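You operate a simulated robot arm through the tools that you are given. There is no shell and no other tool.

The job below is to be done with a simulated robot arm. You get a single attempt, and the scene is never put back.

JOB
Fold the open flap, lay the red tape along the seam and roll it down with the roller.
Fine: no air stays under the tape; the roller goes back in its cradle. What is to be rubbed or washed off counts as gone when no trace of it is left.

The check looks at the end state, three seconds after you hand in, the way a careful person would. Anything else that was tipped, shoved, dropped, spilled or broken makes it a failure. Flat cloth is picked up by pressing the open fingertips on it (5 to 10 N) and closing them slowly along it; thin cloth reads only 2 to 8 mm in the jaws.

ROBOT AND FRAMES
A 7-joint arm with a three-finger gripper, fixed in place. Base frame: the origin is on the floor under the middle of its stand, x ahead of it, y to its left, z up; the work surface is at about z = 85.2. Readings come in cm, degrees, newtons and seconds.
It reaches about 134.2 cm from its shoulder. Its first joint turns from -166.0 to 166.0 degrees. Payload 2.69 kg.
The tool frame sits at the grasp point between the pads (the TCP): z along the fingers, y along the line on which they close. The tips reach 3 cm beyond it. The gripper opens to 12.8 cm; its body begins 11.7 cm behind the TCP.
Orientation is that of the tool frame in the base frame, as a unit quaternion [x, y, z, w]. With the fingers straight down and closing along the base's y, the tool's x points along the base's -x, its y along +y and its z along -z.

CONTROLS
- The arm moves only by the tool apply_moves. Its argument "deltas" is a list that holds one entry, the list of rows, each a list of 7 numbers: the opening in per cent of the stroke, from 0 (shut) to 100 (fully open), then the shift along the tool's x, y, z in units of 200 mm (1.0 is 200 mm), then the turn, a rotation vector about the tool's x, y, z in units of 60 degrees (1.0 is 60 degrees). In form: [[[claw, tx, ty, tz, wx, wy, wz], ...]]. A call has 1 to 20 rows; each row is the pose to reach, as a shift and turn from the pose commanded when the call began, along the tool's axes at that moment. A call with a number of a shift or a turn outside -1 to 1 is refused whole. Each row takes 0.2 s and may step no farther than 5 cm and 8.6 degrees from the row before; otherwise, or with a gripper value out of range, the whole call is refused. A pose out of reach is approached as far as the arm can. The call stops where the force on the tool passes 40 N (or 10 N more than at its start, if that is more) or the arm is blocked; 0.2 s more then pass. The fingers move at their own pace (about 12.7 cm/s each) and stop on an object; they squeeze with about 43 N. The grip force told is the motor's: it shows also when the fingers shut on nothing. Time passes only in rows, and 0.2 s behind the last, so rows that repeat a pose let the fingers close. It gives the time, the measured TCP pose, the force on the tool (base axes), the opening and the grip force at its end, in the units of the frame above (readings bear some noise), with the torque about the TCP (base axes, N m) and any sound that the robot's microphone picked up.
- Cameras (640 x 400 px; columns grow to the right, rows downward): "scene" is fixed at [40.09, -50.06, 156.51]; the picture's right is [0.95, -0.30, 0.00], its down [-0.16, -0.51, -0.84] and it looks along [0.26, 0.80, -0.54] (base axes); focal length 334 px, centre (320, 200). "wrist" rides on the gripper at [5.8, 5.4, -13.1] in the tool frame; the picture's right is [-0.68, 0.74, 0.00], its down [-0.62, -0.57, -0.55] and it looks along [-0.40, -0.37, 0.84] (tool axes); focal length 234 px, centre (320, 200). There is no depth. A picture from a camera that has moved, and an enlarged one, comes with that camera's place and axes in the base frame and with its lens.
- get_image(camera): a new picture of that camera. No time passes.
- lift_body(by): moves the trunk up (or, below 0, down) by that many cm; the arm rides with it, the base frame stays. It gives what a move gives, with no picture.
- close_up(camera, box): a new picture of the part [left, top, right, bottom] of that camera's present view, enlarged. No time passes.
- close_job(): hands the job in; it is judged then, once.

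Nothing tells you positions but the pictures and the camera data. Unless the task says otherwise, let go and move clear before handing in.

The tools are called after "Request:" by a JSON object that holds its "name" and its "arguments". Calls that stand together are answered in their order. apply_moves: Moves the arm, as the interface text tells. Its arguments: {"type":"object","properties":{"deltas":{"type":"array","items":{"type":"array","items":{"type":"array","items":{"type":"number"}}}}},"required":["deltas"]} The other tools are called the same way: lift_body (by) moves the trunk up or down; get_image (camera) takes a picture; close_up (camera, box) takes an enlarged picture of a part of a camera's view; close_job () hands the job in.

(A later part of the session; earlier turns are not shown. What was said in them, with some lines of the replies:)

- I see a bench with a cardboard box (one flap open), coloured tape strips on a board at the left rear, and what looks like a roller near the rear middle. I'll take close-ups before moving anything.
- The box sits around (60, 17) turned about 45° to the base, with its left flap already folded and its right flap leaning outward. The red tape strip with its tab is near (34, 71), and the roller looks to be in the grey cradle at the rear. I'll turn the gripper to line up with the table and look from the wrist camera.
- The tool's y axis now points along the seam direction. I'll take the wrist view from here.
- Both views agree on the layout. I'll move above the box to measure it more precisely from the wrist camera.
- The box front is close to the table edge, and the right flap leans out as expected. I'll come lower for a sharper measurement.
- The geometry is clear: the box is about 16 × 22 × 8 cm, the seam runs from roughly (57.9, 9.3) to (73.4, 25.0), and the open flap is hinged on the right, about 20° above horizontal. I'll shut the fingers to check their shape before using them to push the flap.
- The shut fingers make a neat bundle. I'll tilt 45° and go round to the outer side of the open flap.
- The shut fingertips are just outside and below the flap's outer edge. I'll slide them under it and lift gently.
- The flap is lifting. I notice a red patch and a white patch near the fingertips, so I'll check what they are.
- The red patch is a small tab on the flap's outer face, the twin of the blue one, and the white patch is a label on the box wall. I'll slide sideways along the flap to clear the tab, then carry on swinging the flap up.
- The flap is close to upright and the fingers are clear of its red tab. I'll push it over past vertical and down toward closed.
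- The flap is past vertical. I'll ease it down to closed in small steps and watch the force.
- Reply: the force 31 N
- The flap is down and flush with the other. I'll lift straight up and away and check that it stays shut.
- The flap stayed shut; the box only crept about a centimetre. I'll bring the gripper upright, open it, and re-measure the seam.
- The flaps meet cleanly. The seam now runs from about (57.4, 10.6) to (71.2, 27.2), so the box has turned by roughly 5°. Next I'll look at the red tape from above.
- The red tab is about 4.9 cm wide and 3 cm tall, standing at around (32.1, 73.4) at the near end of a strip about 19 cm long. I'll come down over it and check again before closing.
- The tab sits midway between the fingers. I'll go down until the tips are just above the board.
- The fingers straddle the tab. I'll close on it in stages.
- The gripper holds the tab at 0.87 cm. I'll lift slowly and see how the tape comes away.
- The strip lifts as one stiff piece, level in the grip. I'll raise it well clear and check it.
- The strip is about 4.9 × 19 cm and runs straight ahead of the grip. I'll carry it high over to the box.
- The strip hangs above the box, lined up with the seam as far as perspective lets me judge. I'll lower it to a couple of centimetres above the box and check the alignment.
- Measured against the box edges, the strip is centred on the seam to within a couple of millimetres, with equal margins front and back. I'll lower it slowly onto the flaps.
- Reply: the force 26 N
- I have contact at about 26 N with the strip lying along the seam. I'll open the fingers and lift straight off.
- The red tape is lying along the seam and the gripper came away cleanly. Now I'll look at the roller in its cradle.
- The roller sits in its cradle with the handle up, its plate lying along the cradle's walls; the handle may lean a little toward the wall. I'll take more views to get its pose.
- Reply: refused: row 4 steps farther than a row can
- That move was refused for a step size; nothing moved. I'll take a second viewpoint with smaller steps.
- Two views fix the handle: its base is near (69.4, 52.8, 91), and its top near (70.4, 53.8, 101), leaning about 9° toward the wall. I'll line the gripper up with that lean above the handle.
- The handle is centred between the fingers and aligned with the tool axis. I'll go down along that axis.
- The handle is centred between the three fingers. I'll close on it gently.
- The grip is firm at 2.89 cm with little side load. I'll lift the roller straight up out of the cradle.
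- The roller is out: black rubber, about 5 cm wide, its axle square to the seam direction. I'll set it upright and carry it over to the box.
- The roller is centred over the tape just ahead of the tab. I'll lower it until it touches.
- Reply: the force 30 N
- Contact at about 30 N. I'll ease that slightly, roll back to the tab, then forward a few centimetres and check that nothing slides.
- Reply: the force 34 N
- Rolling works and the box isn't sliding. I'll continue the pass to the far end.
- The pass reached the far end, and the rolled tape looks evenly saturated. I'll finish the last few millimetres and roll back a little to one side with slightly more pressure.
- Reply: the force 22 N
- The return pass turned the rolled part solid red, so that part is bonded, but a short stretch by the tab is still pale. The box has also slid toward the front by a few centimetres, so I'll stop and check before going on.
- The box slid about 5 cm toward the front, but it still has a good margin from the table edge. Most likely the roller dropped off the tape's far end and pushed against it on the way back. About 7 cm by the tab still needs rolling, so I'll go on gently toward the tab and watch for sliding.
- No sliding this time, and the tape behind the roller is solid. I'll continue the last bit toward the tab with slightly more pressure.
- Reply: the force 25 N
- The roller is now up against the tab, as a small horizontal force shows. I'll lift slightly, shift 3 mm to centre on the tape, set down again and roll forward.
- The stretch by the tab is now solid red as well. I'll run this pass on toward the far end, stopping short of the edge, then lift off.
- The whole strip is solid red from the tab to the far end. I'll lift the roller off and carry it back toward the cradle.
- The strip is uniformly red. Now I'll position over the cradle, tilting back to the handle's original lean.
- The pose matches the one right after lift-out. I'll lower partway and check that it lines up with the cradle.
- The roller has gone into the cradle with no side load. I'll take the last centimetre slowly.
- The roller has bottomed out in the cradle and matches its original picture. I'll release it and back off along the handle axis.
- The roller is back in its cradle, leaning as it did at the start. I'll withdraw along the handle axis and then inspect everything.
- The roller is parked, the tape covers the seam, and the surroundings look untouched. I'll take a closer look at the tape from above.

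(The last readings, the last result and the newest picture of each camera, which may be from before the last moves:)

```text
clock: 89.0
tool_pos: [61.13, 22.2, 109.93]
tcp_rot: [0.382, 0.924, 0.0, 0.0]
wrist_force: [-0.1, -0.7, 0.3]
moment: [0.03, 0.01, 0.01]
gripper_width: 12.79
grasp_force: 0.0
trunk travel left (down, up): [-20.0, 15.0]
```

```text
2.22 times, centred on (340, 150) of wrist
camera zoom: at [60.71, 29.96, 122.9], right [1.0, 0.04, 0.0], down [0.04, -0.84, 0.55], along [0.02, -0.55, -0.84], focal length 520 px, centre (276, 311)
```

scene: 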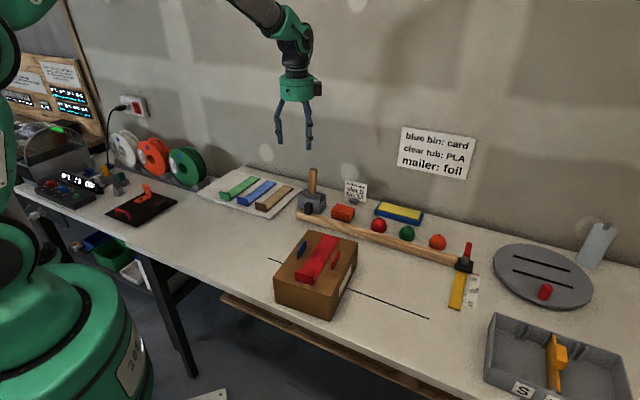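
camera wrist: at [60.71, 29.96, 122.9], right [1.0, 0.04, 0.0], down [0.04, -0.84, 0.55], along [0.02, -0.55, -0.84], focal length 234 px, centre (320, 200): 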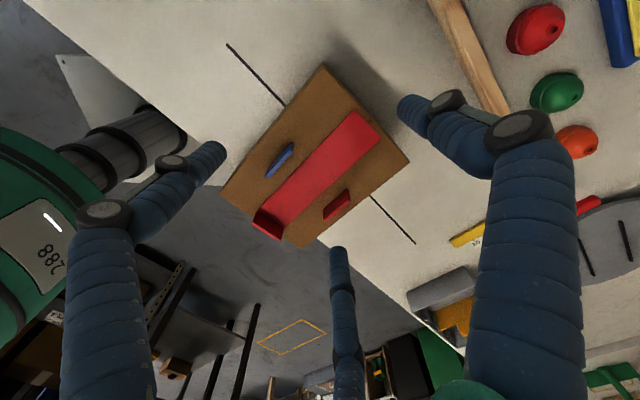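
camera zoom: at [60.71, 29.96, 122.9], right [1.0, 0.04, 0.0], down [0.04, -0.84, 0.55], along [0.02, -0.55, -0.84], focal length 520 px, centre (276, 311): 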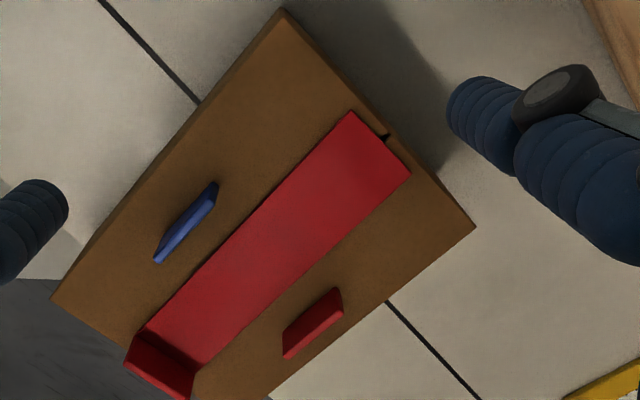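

Request:
{"name": "close_up", "arguments": {"camera": "wrist", "box": [250, 100, 390, 250]}}

Request:
{"name": "close_up", "arguments": {"camera": "scene", "box": [290, 225, 350, 290]}}

Request:
{"name": "close_up", "arguments": {"camera": "scene", "box": [180, 150, 360, 260]}}

```text
2.67 times, centred on (320, 175) of wrist
camera zoom: at [60.71, 29.96, 122.9], right [1.0, 0.04, 0.0], down [0.04, -0.84, 0.55], along [0.02, -0.55, -0.84], focal length 624 px, centre (320, 267)
```

zoom: 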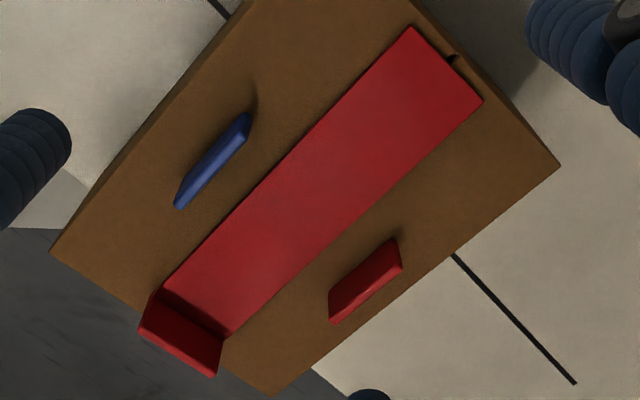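

```text
6.15 times, centred on (320, 258) of scene
camera zoom: at [40.09, -50.06, 156.51], right [0.95, -0.3, 0.0], down [-0.16, -0.51, -0.84], along [0.26, 0.8, -0.54], focal length 2052 px, centre (320, -154)
```

zoom: 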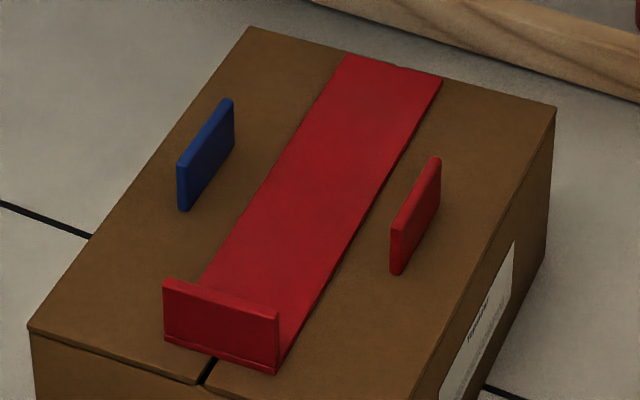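

```text
3.56 times, centred on (270, 205) of scene
camera zoom: at [40.09, -50.06, 156.51], right [0.95, -0.3, 0.0], down [-0.16, -0.51, -0.84], along [0.26, 0.8, -0.54], focal length 1186 px, centre (498, 182)
```

zoom: 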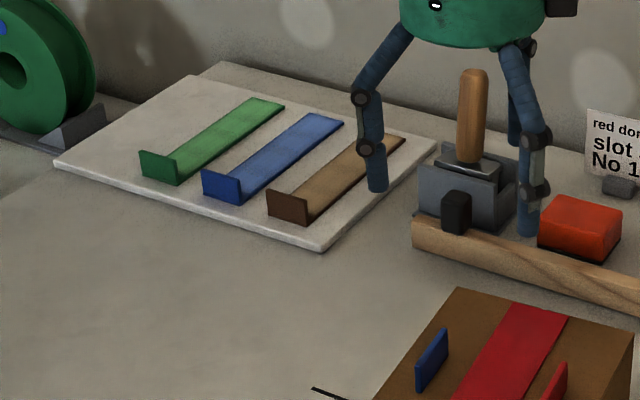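

The tape is a uniform solid red, centred on the seam, with both flaps held shut and the roller parked. The one thing I don't like is that the box ended up about 6 cm nearer the front edge than where it began. I'll nudge it back with a gentle low push on its front face, so first I'll shut the fingers and move round in front of it.

Request:
{"name": "apply_moves", "arguments": {"deltas": [[[60, -0.03, -0.18, -0.05, 0, 0, 0], [20, -0.07, -0.37, -0.1, 0, 0, 0], [0, -0.1, -0.56, -0.15, 0, 0, 0], [0, -0.14, -0.75, -0.15, 0, 0, 0], [0, -0.17, -0.95, -0.15, 0, 0, 0], [0, -0.17, -0.95, -0.15, 0, 0, 0]]]}}

Request:
{"name": "apply_moves", "arguments": {"deltas": [[[0, -0.015, -0.1, 0, 0, 0, 0], [0, -0.03, -0.195, 0, 0, 0, 0], [0, -0.03, -0.195, 0.2, 0, 0, 0], [0, -0.03, -0.195, 0.4, 0, 0, 0], [0, -0.03, -0.195, 0.6, 0, 0, 0], [0, -0.03, -0.195, 0.6, 0, 0, 0]]]}}

Request:
{"name": "get_image", "arguments": {"camera": "scene"}}

Request:
{"name": "get_image", "arguments": {"camera": "wrist"}}

```text
clock: 90.4
tool_pos: [49.93, 6.39, 112.81]
tcp_rot: [0.383, 0.924, 0.0, 0.0]
wrist_force: [-0.7, -0.4, 0.1]
moment: [0.04, -0.05, 0.02]
gripper_width: 0.19
grasp_force: 31.7
trunk travel left (down, up): [-20.0, 15.0]
```

```text
clock: 91.8
tool_pos: [47.74, 3.07, 100.92]
tcp_rot: [0.382, 0.924, 0.0, 0.0]
wrist_force: [0.4, -0.1, -0.4]
moment: [0.03, 0.01, 0.02]
gripper_width: 0.19
grasp_force: 31.2
trunk travel left (down, up): [-20.0, 15.0]
```

```text
taken
```

scene: 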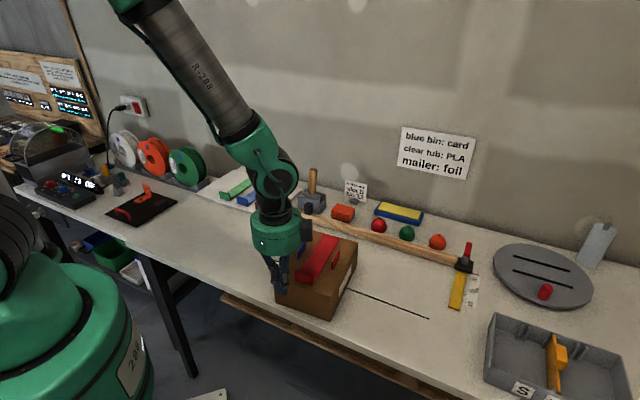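

```text
taken
camera wrist: at [47.45, 10.86, 113.83], right [1.0, 0.04, 0.0], down [0.04, -0.84, 0.55], along [0.02, -0.55, -0.84], focal length 234 px, centre (320, 200)
```

wrist: 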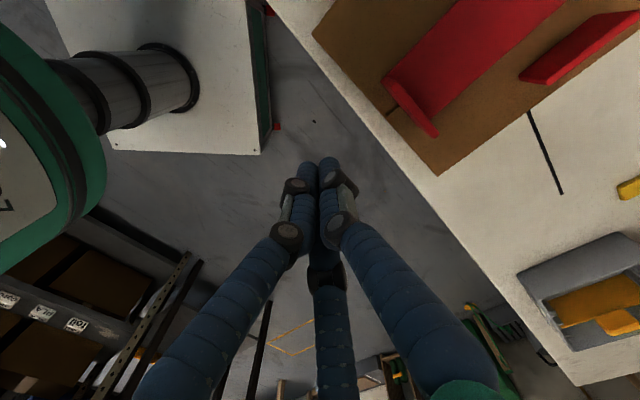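

The box front is quite near the table edge, so putting it back is worthwhile. I'll lower the shut fingers in front of the face and approach until they touch.

Request:
{"name": "apply_moves", "arguments": {"deltas": [[[0, 0, 0, 0.2, 0, 0, 0], [0, 0, 0, 0.4, 0, 0, 0], [0, 0, 0, 0.52, 0, 0, 0], [0, 0, 0, 0.52, 0, 0, 0]]]}}

Request:
{"name": "apply_moves", "arguments": {"deltas": [[[0, 0, 0.06, 0, 0, 0, 0], [0, 0, 0.12, 0, 0, 0, 0], [0, 0, 0.17, 0, 0, 0, 0], [0, 0, 0.2, 0, 0, 0, 0], [0, 0, 0.2, 0, 0, 0, 0]]]}}

Request:
{"name": "get_image", "arguments": {"camera": "wrist"}}

Request:
{"name": "close_up", "arguments": {"camera": "scene", "box": [240, 210, 400, 330]}}

```text
clock: 92.8
tool_pos: [47.8, 3.05, 90.41]
tcp_rot: [0.383, 0.924, 0.0, 0.0]
wrist_force: [0.5, -0.3, 0.0]
moment: [0.01, 0.01, 0.02]
gripper_width: 0.2
grasp_force: 31.3
trunk travel left (down, up): [-20.0, 15.0]
```

```text
clock: 94.0
tool_pos: [50.65, 5.95, 90.45]
tcp_rot: [0.382, 0.924, 0.0, 0.0]
wrist_force: [-0.8, -1.0, -0.1]
moment: [0.01, -0.02, -0.04]
gripper_width: 0.22
grasp_force: 31.3
trunk travel left (down, up): [-20.0, 15.0]
```

```text
taken
camera wrist: at [50.2, 13.74, 103.44], right [1.0, 0.04, 0.0], down [0.04, -0.84, 0.55], along [0.02, -0.55, -0.84], focal length 234 px, centre (320, 200)
```

wrist: 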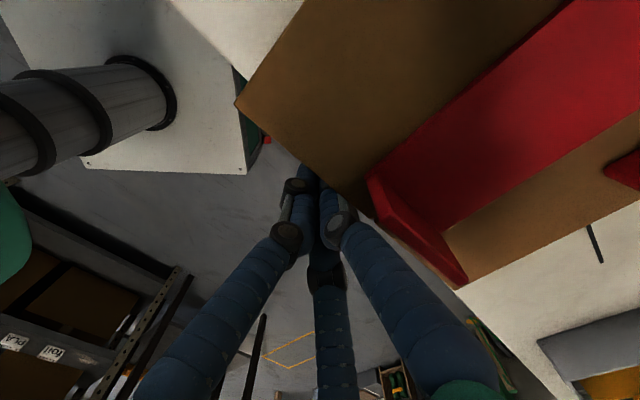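

```text
3.33 times, centred on (320, 270) of scene
camera zoom: at [40.09, -50.06, 156.51], right [0.95, -0.3, 0.0], down [-0.16, -0.51, -0.84], along [0.26, 0.8, -0.54], focal length 1112 px, centre (320, -33)
```

zoom: 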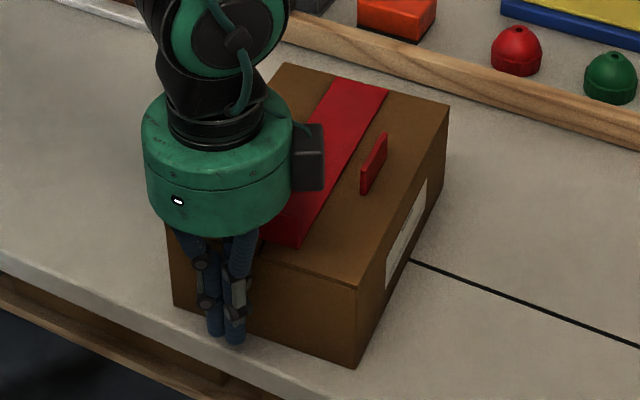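

Near the tape's tab the fingers flare outward higher up. To keep them off it, I'll raise the tips a little so only the straight ends push on the face.

Request:
{"name": "apply_moves", "arguments": {"deltas": [[[0, 0, -0.02, -0.06, 0, 0, 0], [0, 0, -0.02, -0.125, 0, 0, 0], [0, 0, 0.02, -0.125, 0, 0, 0], [0, 0, 0.05, -0.125, 0, 0, 0], [0, 0, 0.05, -0.125, 0, 0, 0]]]}}

Request:
{"name": "close_up", "arguments": {"camera": "wrist", "box": [220, 80, 480, 300]}}

Request:
{"name": "close_up", "arguments": {"camera": "scene", "box": [240, 210, 400, 330]}}

```text
clock: 95.2
tool_pos: [51.21, 6.67, 93.04]
tcp_rot: [0.383, 0.924, 0.0, 0.0]
wrist_force: [-0.6, -0.3, -0.3]
moment: [0.01, -0.01, -0.03]
gripper_width: 0.22
grasp_force: 31.2
trunk travel left (down, up): [-20.0, 15.0]
```

```text
1.82 times, centred on (350, 190) of wrist
camera zoom: at [50.88, 14.48, 106.01], right [1.0, 0.04, 0.0], down [0.04, -0.84, 0.55], along [0.02, -0.55, -0.84], focal length 426 px, centre (266, 218)
```

zoom: 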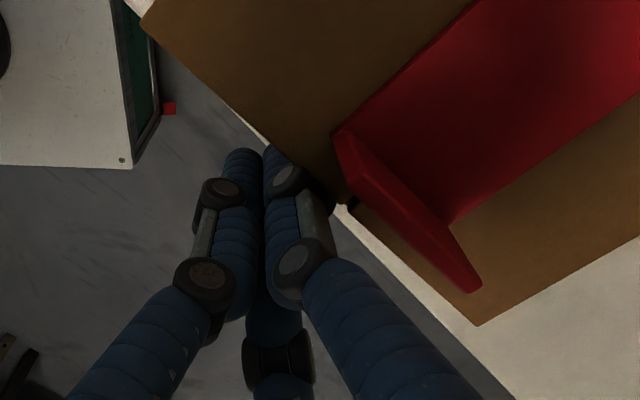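

```text
3.33 times, centred on (320, 270) of scene
camera zoom: at [40.09, -50.06, 156.51], right [0.95, -0.3, 0.0], down [-0.16, -0.51, -0.84], along [0.26, 0.8, -0.54], focal length 1112 px, centre (320, -33)
```

zoom: 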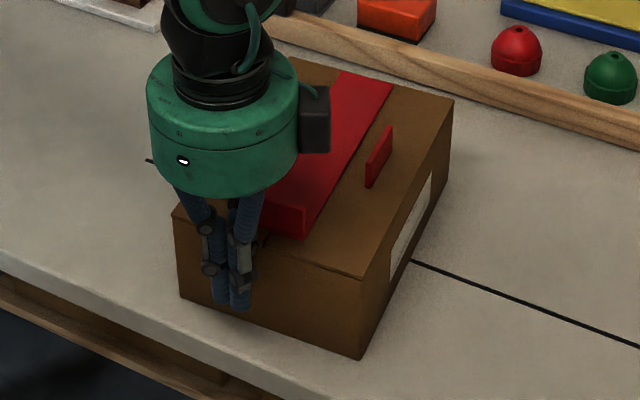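

Request:
{"name": "apply_moves", "arguments": {"deltas": [[[0, 0, 0.03, 0, 0, 0, 0], [0, 0, 0.06, 0, 0, 0, 0], [0, 0, 0.09, 0, 0, 0, 0], [0, 0, 0.12, 0, 0, 0, 0], [0, 0, 0.12, 0, 0, 0, 0]]]}}

Request:
{"name": "close_up", "arguments": {"camera": "scene", "box": [240, 210, 400, 330]}}

Request:
{"name": "get_image", "arguments": {"camera": "wrist"}}

```text
clock: 96.4
tool_pos: [52.89, 8.38, 92.87]
tcp_rot: [0.382, 0.924, 0.0, 0.0]
wrist_force: [0.0, 0.0, -1.0]
moment: [0.03, 0.0, 0.02]
gripper_width: 0.19
grasp_force: 31.2
trunk travel left (down, up): [-20.0, 15.0]
```

```text
3.33 times, centred on (320, 270) of scene
camera zoom: at [40.09, -50.06, 156.51], right [0.95, -0.3, 0.0], down [-0.16, -0.51, -0.84], along [0.26, 0.8, -0.54], focal length 1112 px, centre (320, -33)
```

zoom: 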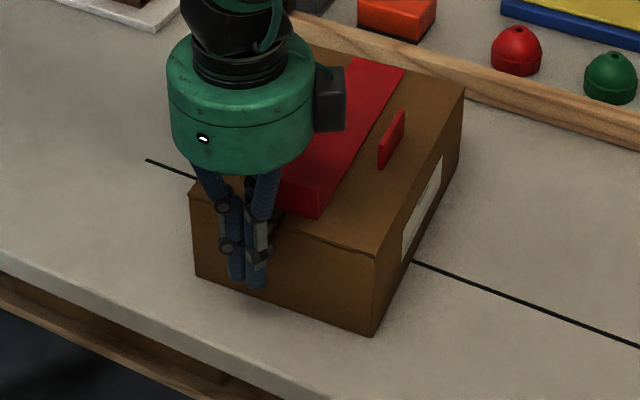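

```text
taken
camera wrist: at [52.56, 16.23, 105.99], right [1.0, 0.04, 0.0], down [0.04, -0.84, 0.55], along [0.02, -0.55, -0.84], focal length 234 px, centre (320, 200)
```

wrist: 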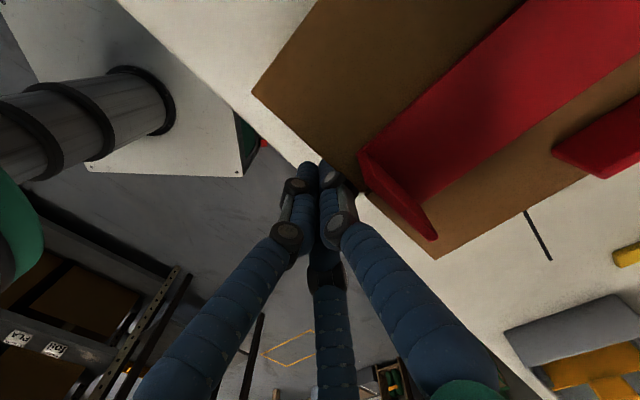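

The box is moving back smoothly. I'll push about 2 cm more.

Request:
{"name": "apply_moves", "arguments": {"deltas": [[[0, 0, 0.03, 0, 0, 0, 0], [0, 0, 0.06, 0, 0, 0, 0], [0, 0, 0.09, 0, 0, 0, 0], [0, 0, 0.112, 0, 0, 0, 0], [0, 0, 0.112, 0, 0, 0, 0]]]}}

Request:
{"name": "apply_moves", "arguments": {"deltas": [[[0, 0, -0.05, 0, 0, 0, 0], [0, 0, -0.15, 0, 0, 0, 0], [0, 0, -0.3, 0, 0, 0, 0], [0, 0, -0.3, -0.2, 0, 0, 0], [0, 0, -0.3, -0.4, 0, 0, 0], [0, 0, -0.3, -0.6, 0, 0, 0], [0, 0, -0.3, -0.8, 0, 0, 0], [0, 0, -0.3, -0.95, 0, 0, 0]]]}}

Request:
{"name": "get_image", "arguments": {"camera": "scene"}}

Request:
{"name": "close_up", "arguments": {"camera": "scene", "box": [260, 200, 400, 320]}}

Request:
{"name": "get_image", "arguments": {"camera": "wrist"}}

```text
clock: 97.6
tool_pos: [54.5, 9.91, 93.1]
tcp_rot: [0.382, 0.924, -0.001, 0.0]
wrist_force: [-0.7, -0.4, 0.0]
moment: [-0.01, -0.02, 0.01]
gripper_width: 0.2
grasp_force: 31.6
trunk travel left (down, up): [-20.0, 15.0]
```

```text
clock: 99.4
tool_pos: [50.48, 5.6, 112.13]
tcp_rot: [0.382, 0.924, 0.0, 0.0]
wrist_force: [0.0, -0.1, 0.2]
moment: [0.02, 0.0, -0.03]
gripper_width: 0.17
grasp_force: 31.7
trunk travel left (down, up): [-20.0, 15.0]
```

```text
taken
```

scene: 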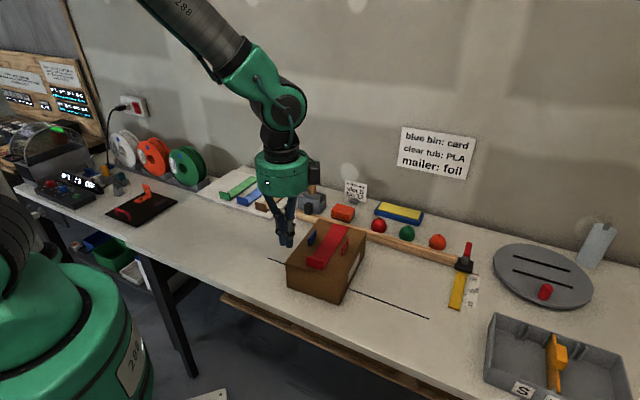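

```text
3.33 times, centred on (330, 260) of scene
camera zoom: at [40.09, -50.06, 156.51], right [0.95, -0.3, 0.0], down [-0.16, -0.51, -0.84], along [0.26, 0.8, -0.54], focal length 1112 px, centre (287, 0)
```

zoom: 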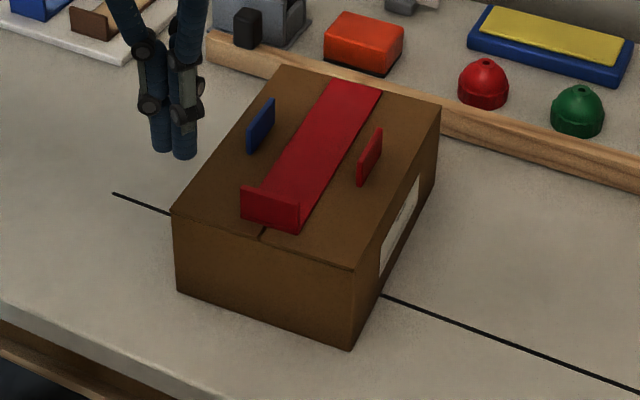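

```text
taken
camera wrist: at [49.88, 13.52, 125.09], right [1.0, 0.04, 0.0], down [0.04, -0.84, 0.55], along [0.02, -0.55, -0.84], focal length 234 px, centre (320, 200)
```

wrist: 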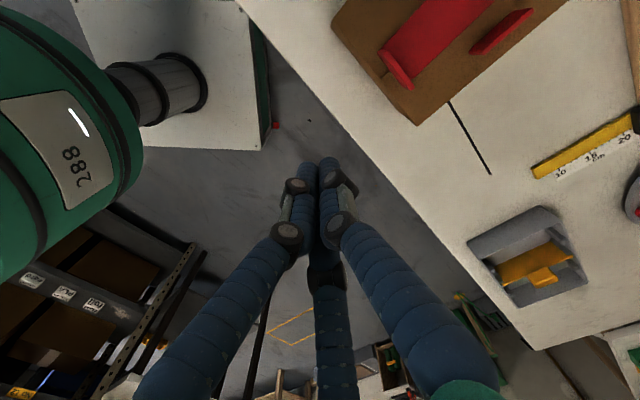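

The box is back within about 1.5 cm of its original place, with the tape and flaps undisturbed. I'll raise the arm clear, open the fingers, and do a final check of the whole bench.

Request:
{"name": "apply_moves", "arguments": {"deltas": [[[0, 0.1, 0, -0.2, 0, 0, 0], [30, 0.25, 0, -0.35, 0, 0, 0], [60, 0.45, 0, -0.45, 0, 0, 0], [100, 0.65, 0, -0.5, 0, 0, 0], [100, 0.85, 0, -0.5, 0, 0, 0], [100, 0.85, 0, -0.5, 0, 0, 0]]]}}

Request:
{"name": "get_image", "arguments": {"camera": "scene"}}

Request:
{"name": "close_up", "arguments": {"camera": "scene", "box": [260, 150, 420, 310]}}

Request:
{"name": "close_up", "arguments": {"camera": "scene", "box": [300, 215, 360, 280]}}

```text
clock: 100.8
tool_pos: [38.39, 17.61, 121.96]
tcp_rot: [0.382, 0.924, 0.0, 0.0]
wrist_force: [-0.5, -0.1, -0.1]
moment: [-0.02, -0.04, 0.02]
gripper_width: 12.79
grasp_force: 0.1
trunk travel left (down, up): [-20.0, 15.0]
```

```text
taken
```

scene: 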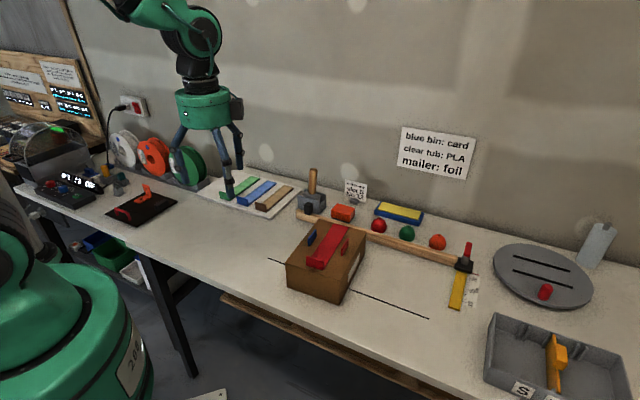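

```text
2.50 times, centred on (340, 230) of scene
camera zoom: at [40.09, -50.06, 156.51], right [0.95, -0.3, 0.0], down [-0.16, -0.51, -0.84], along [0.26, 0.8, -0.54], focal length 834 px, centre (270, 125)
```

zoom: 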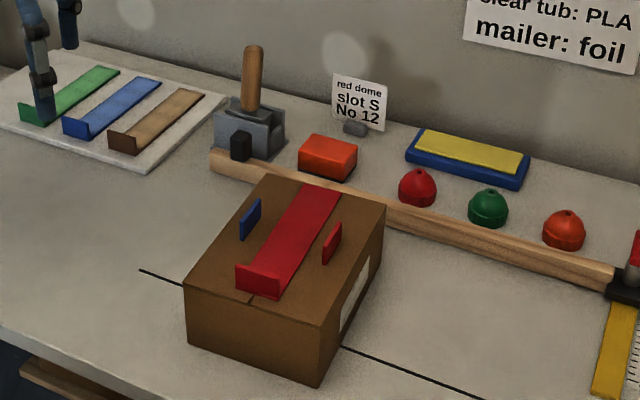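

```text
6.15 times, centred on (330, 248) of scene
camera zoom: at [40.09, -50.06, 156.51], right [0.95, -0.3, 0.0], down [-0.16, -0.51, -0.84], along [0.26, 0.8, -0.54], focal length 2052 px, centre (258, -92)
```

zoom: 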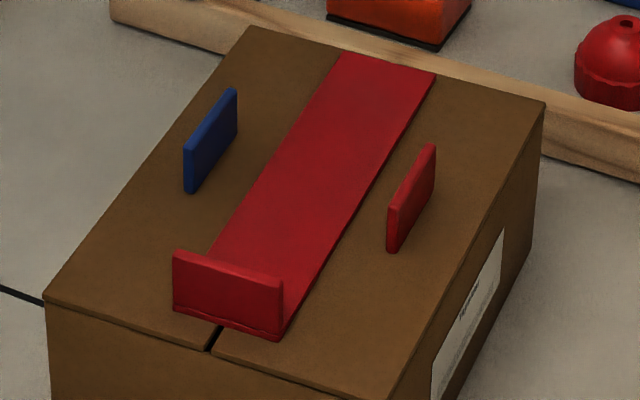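

Both flaps are shut and the red tape lies along the seam, a uniform solid red with no pale patches. The roller is back in its cradle and nothing else on the bench looks moved. The arm is clear, so I'm handing in.

Request:
{"name": "close_job", "arguments": {}}

```text
The job is handed in.
```

The job is handed in. In the last pictures both flaps are shut and the red tape lies centred along the seam. The roller is back in its cradle.

- **Air under the tape:** the strip turned from pale to a uniform solid red once rolled, and I saw no pale patch left. The roller can't reach about the last 1.5 cm beside the tape's upright tab, but that part looks solid too.
- **Box position:** the box moved during the work. It turned about 5° while I folded the flap. On the roller's return pass it slid about 5 cm toward the front of the bench. I pushed it back by its front face, and it now sits about 1.5 cm from where it started, still turned a few degrees.
- **Rest of the bench:** nothing else looked tipped or moved in the final view, and the arm was clear with the gripper open.
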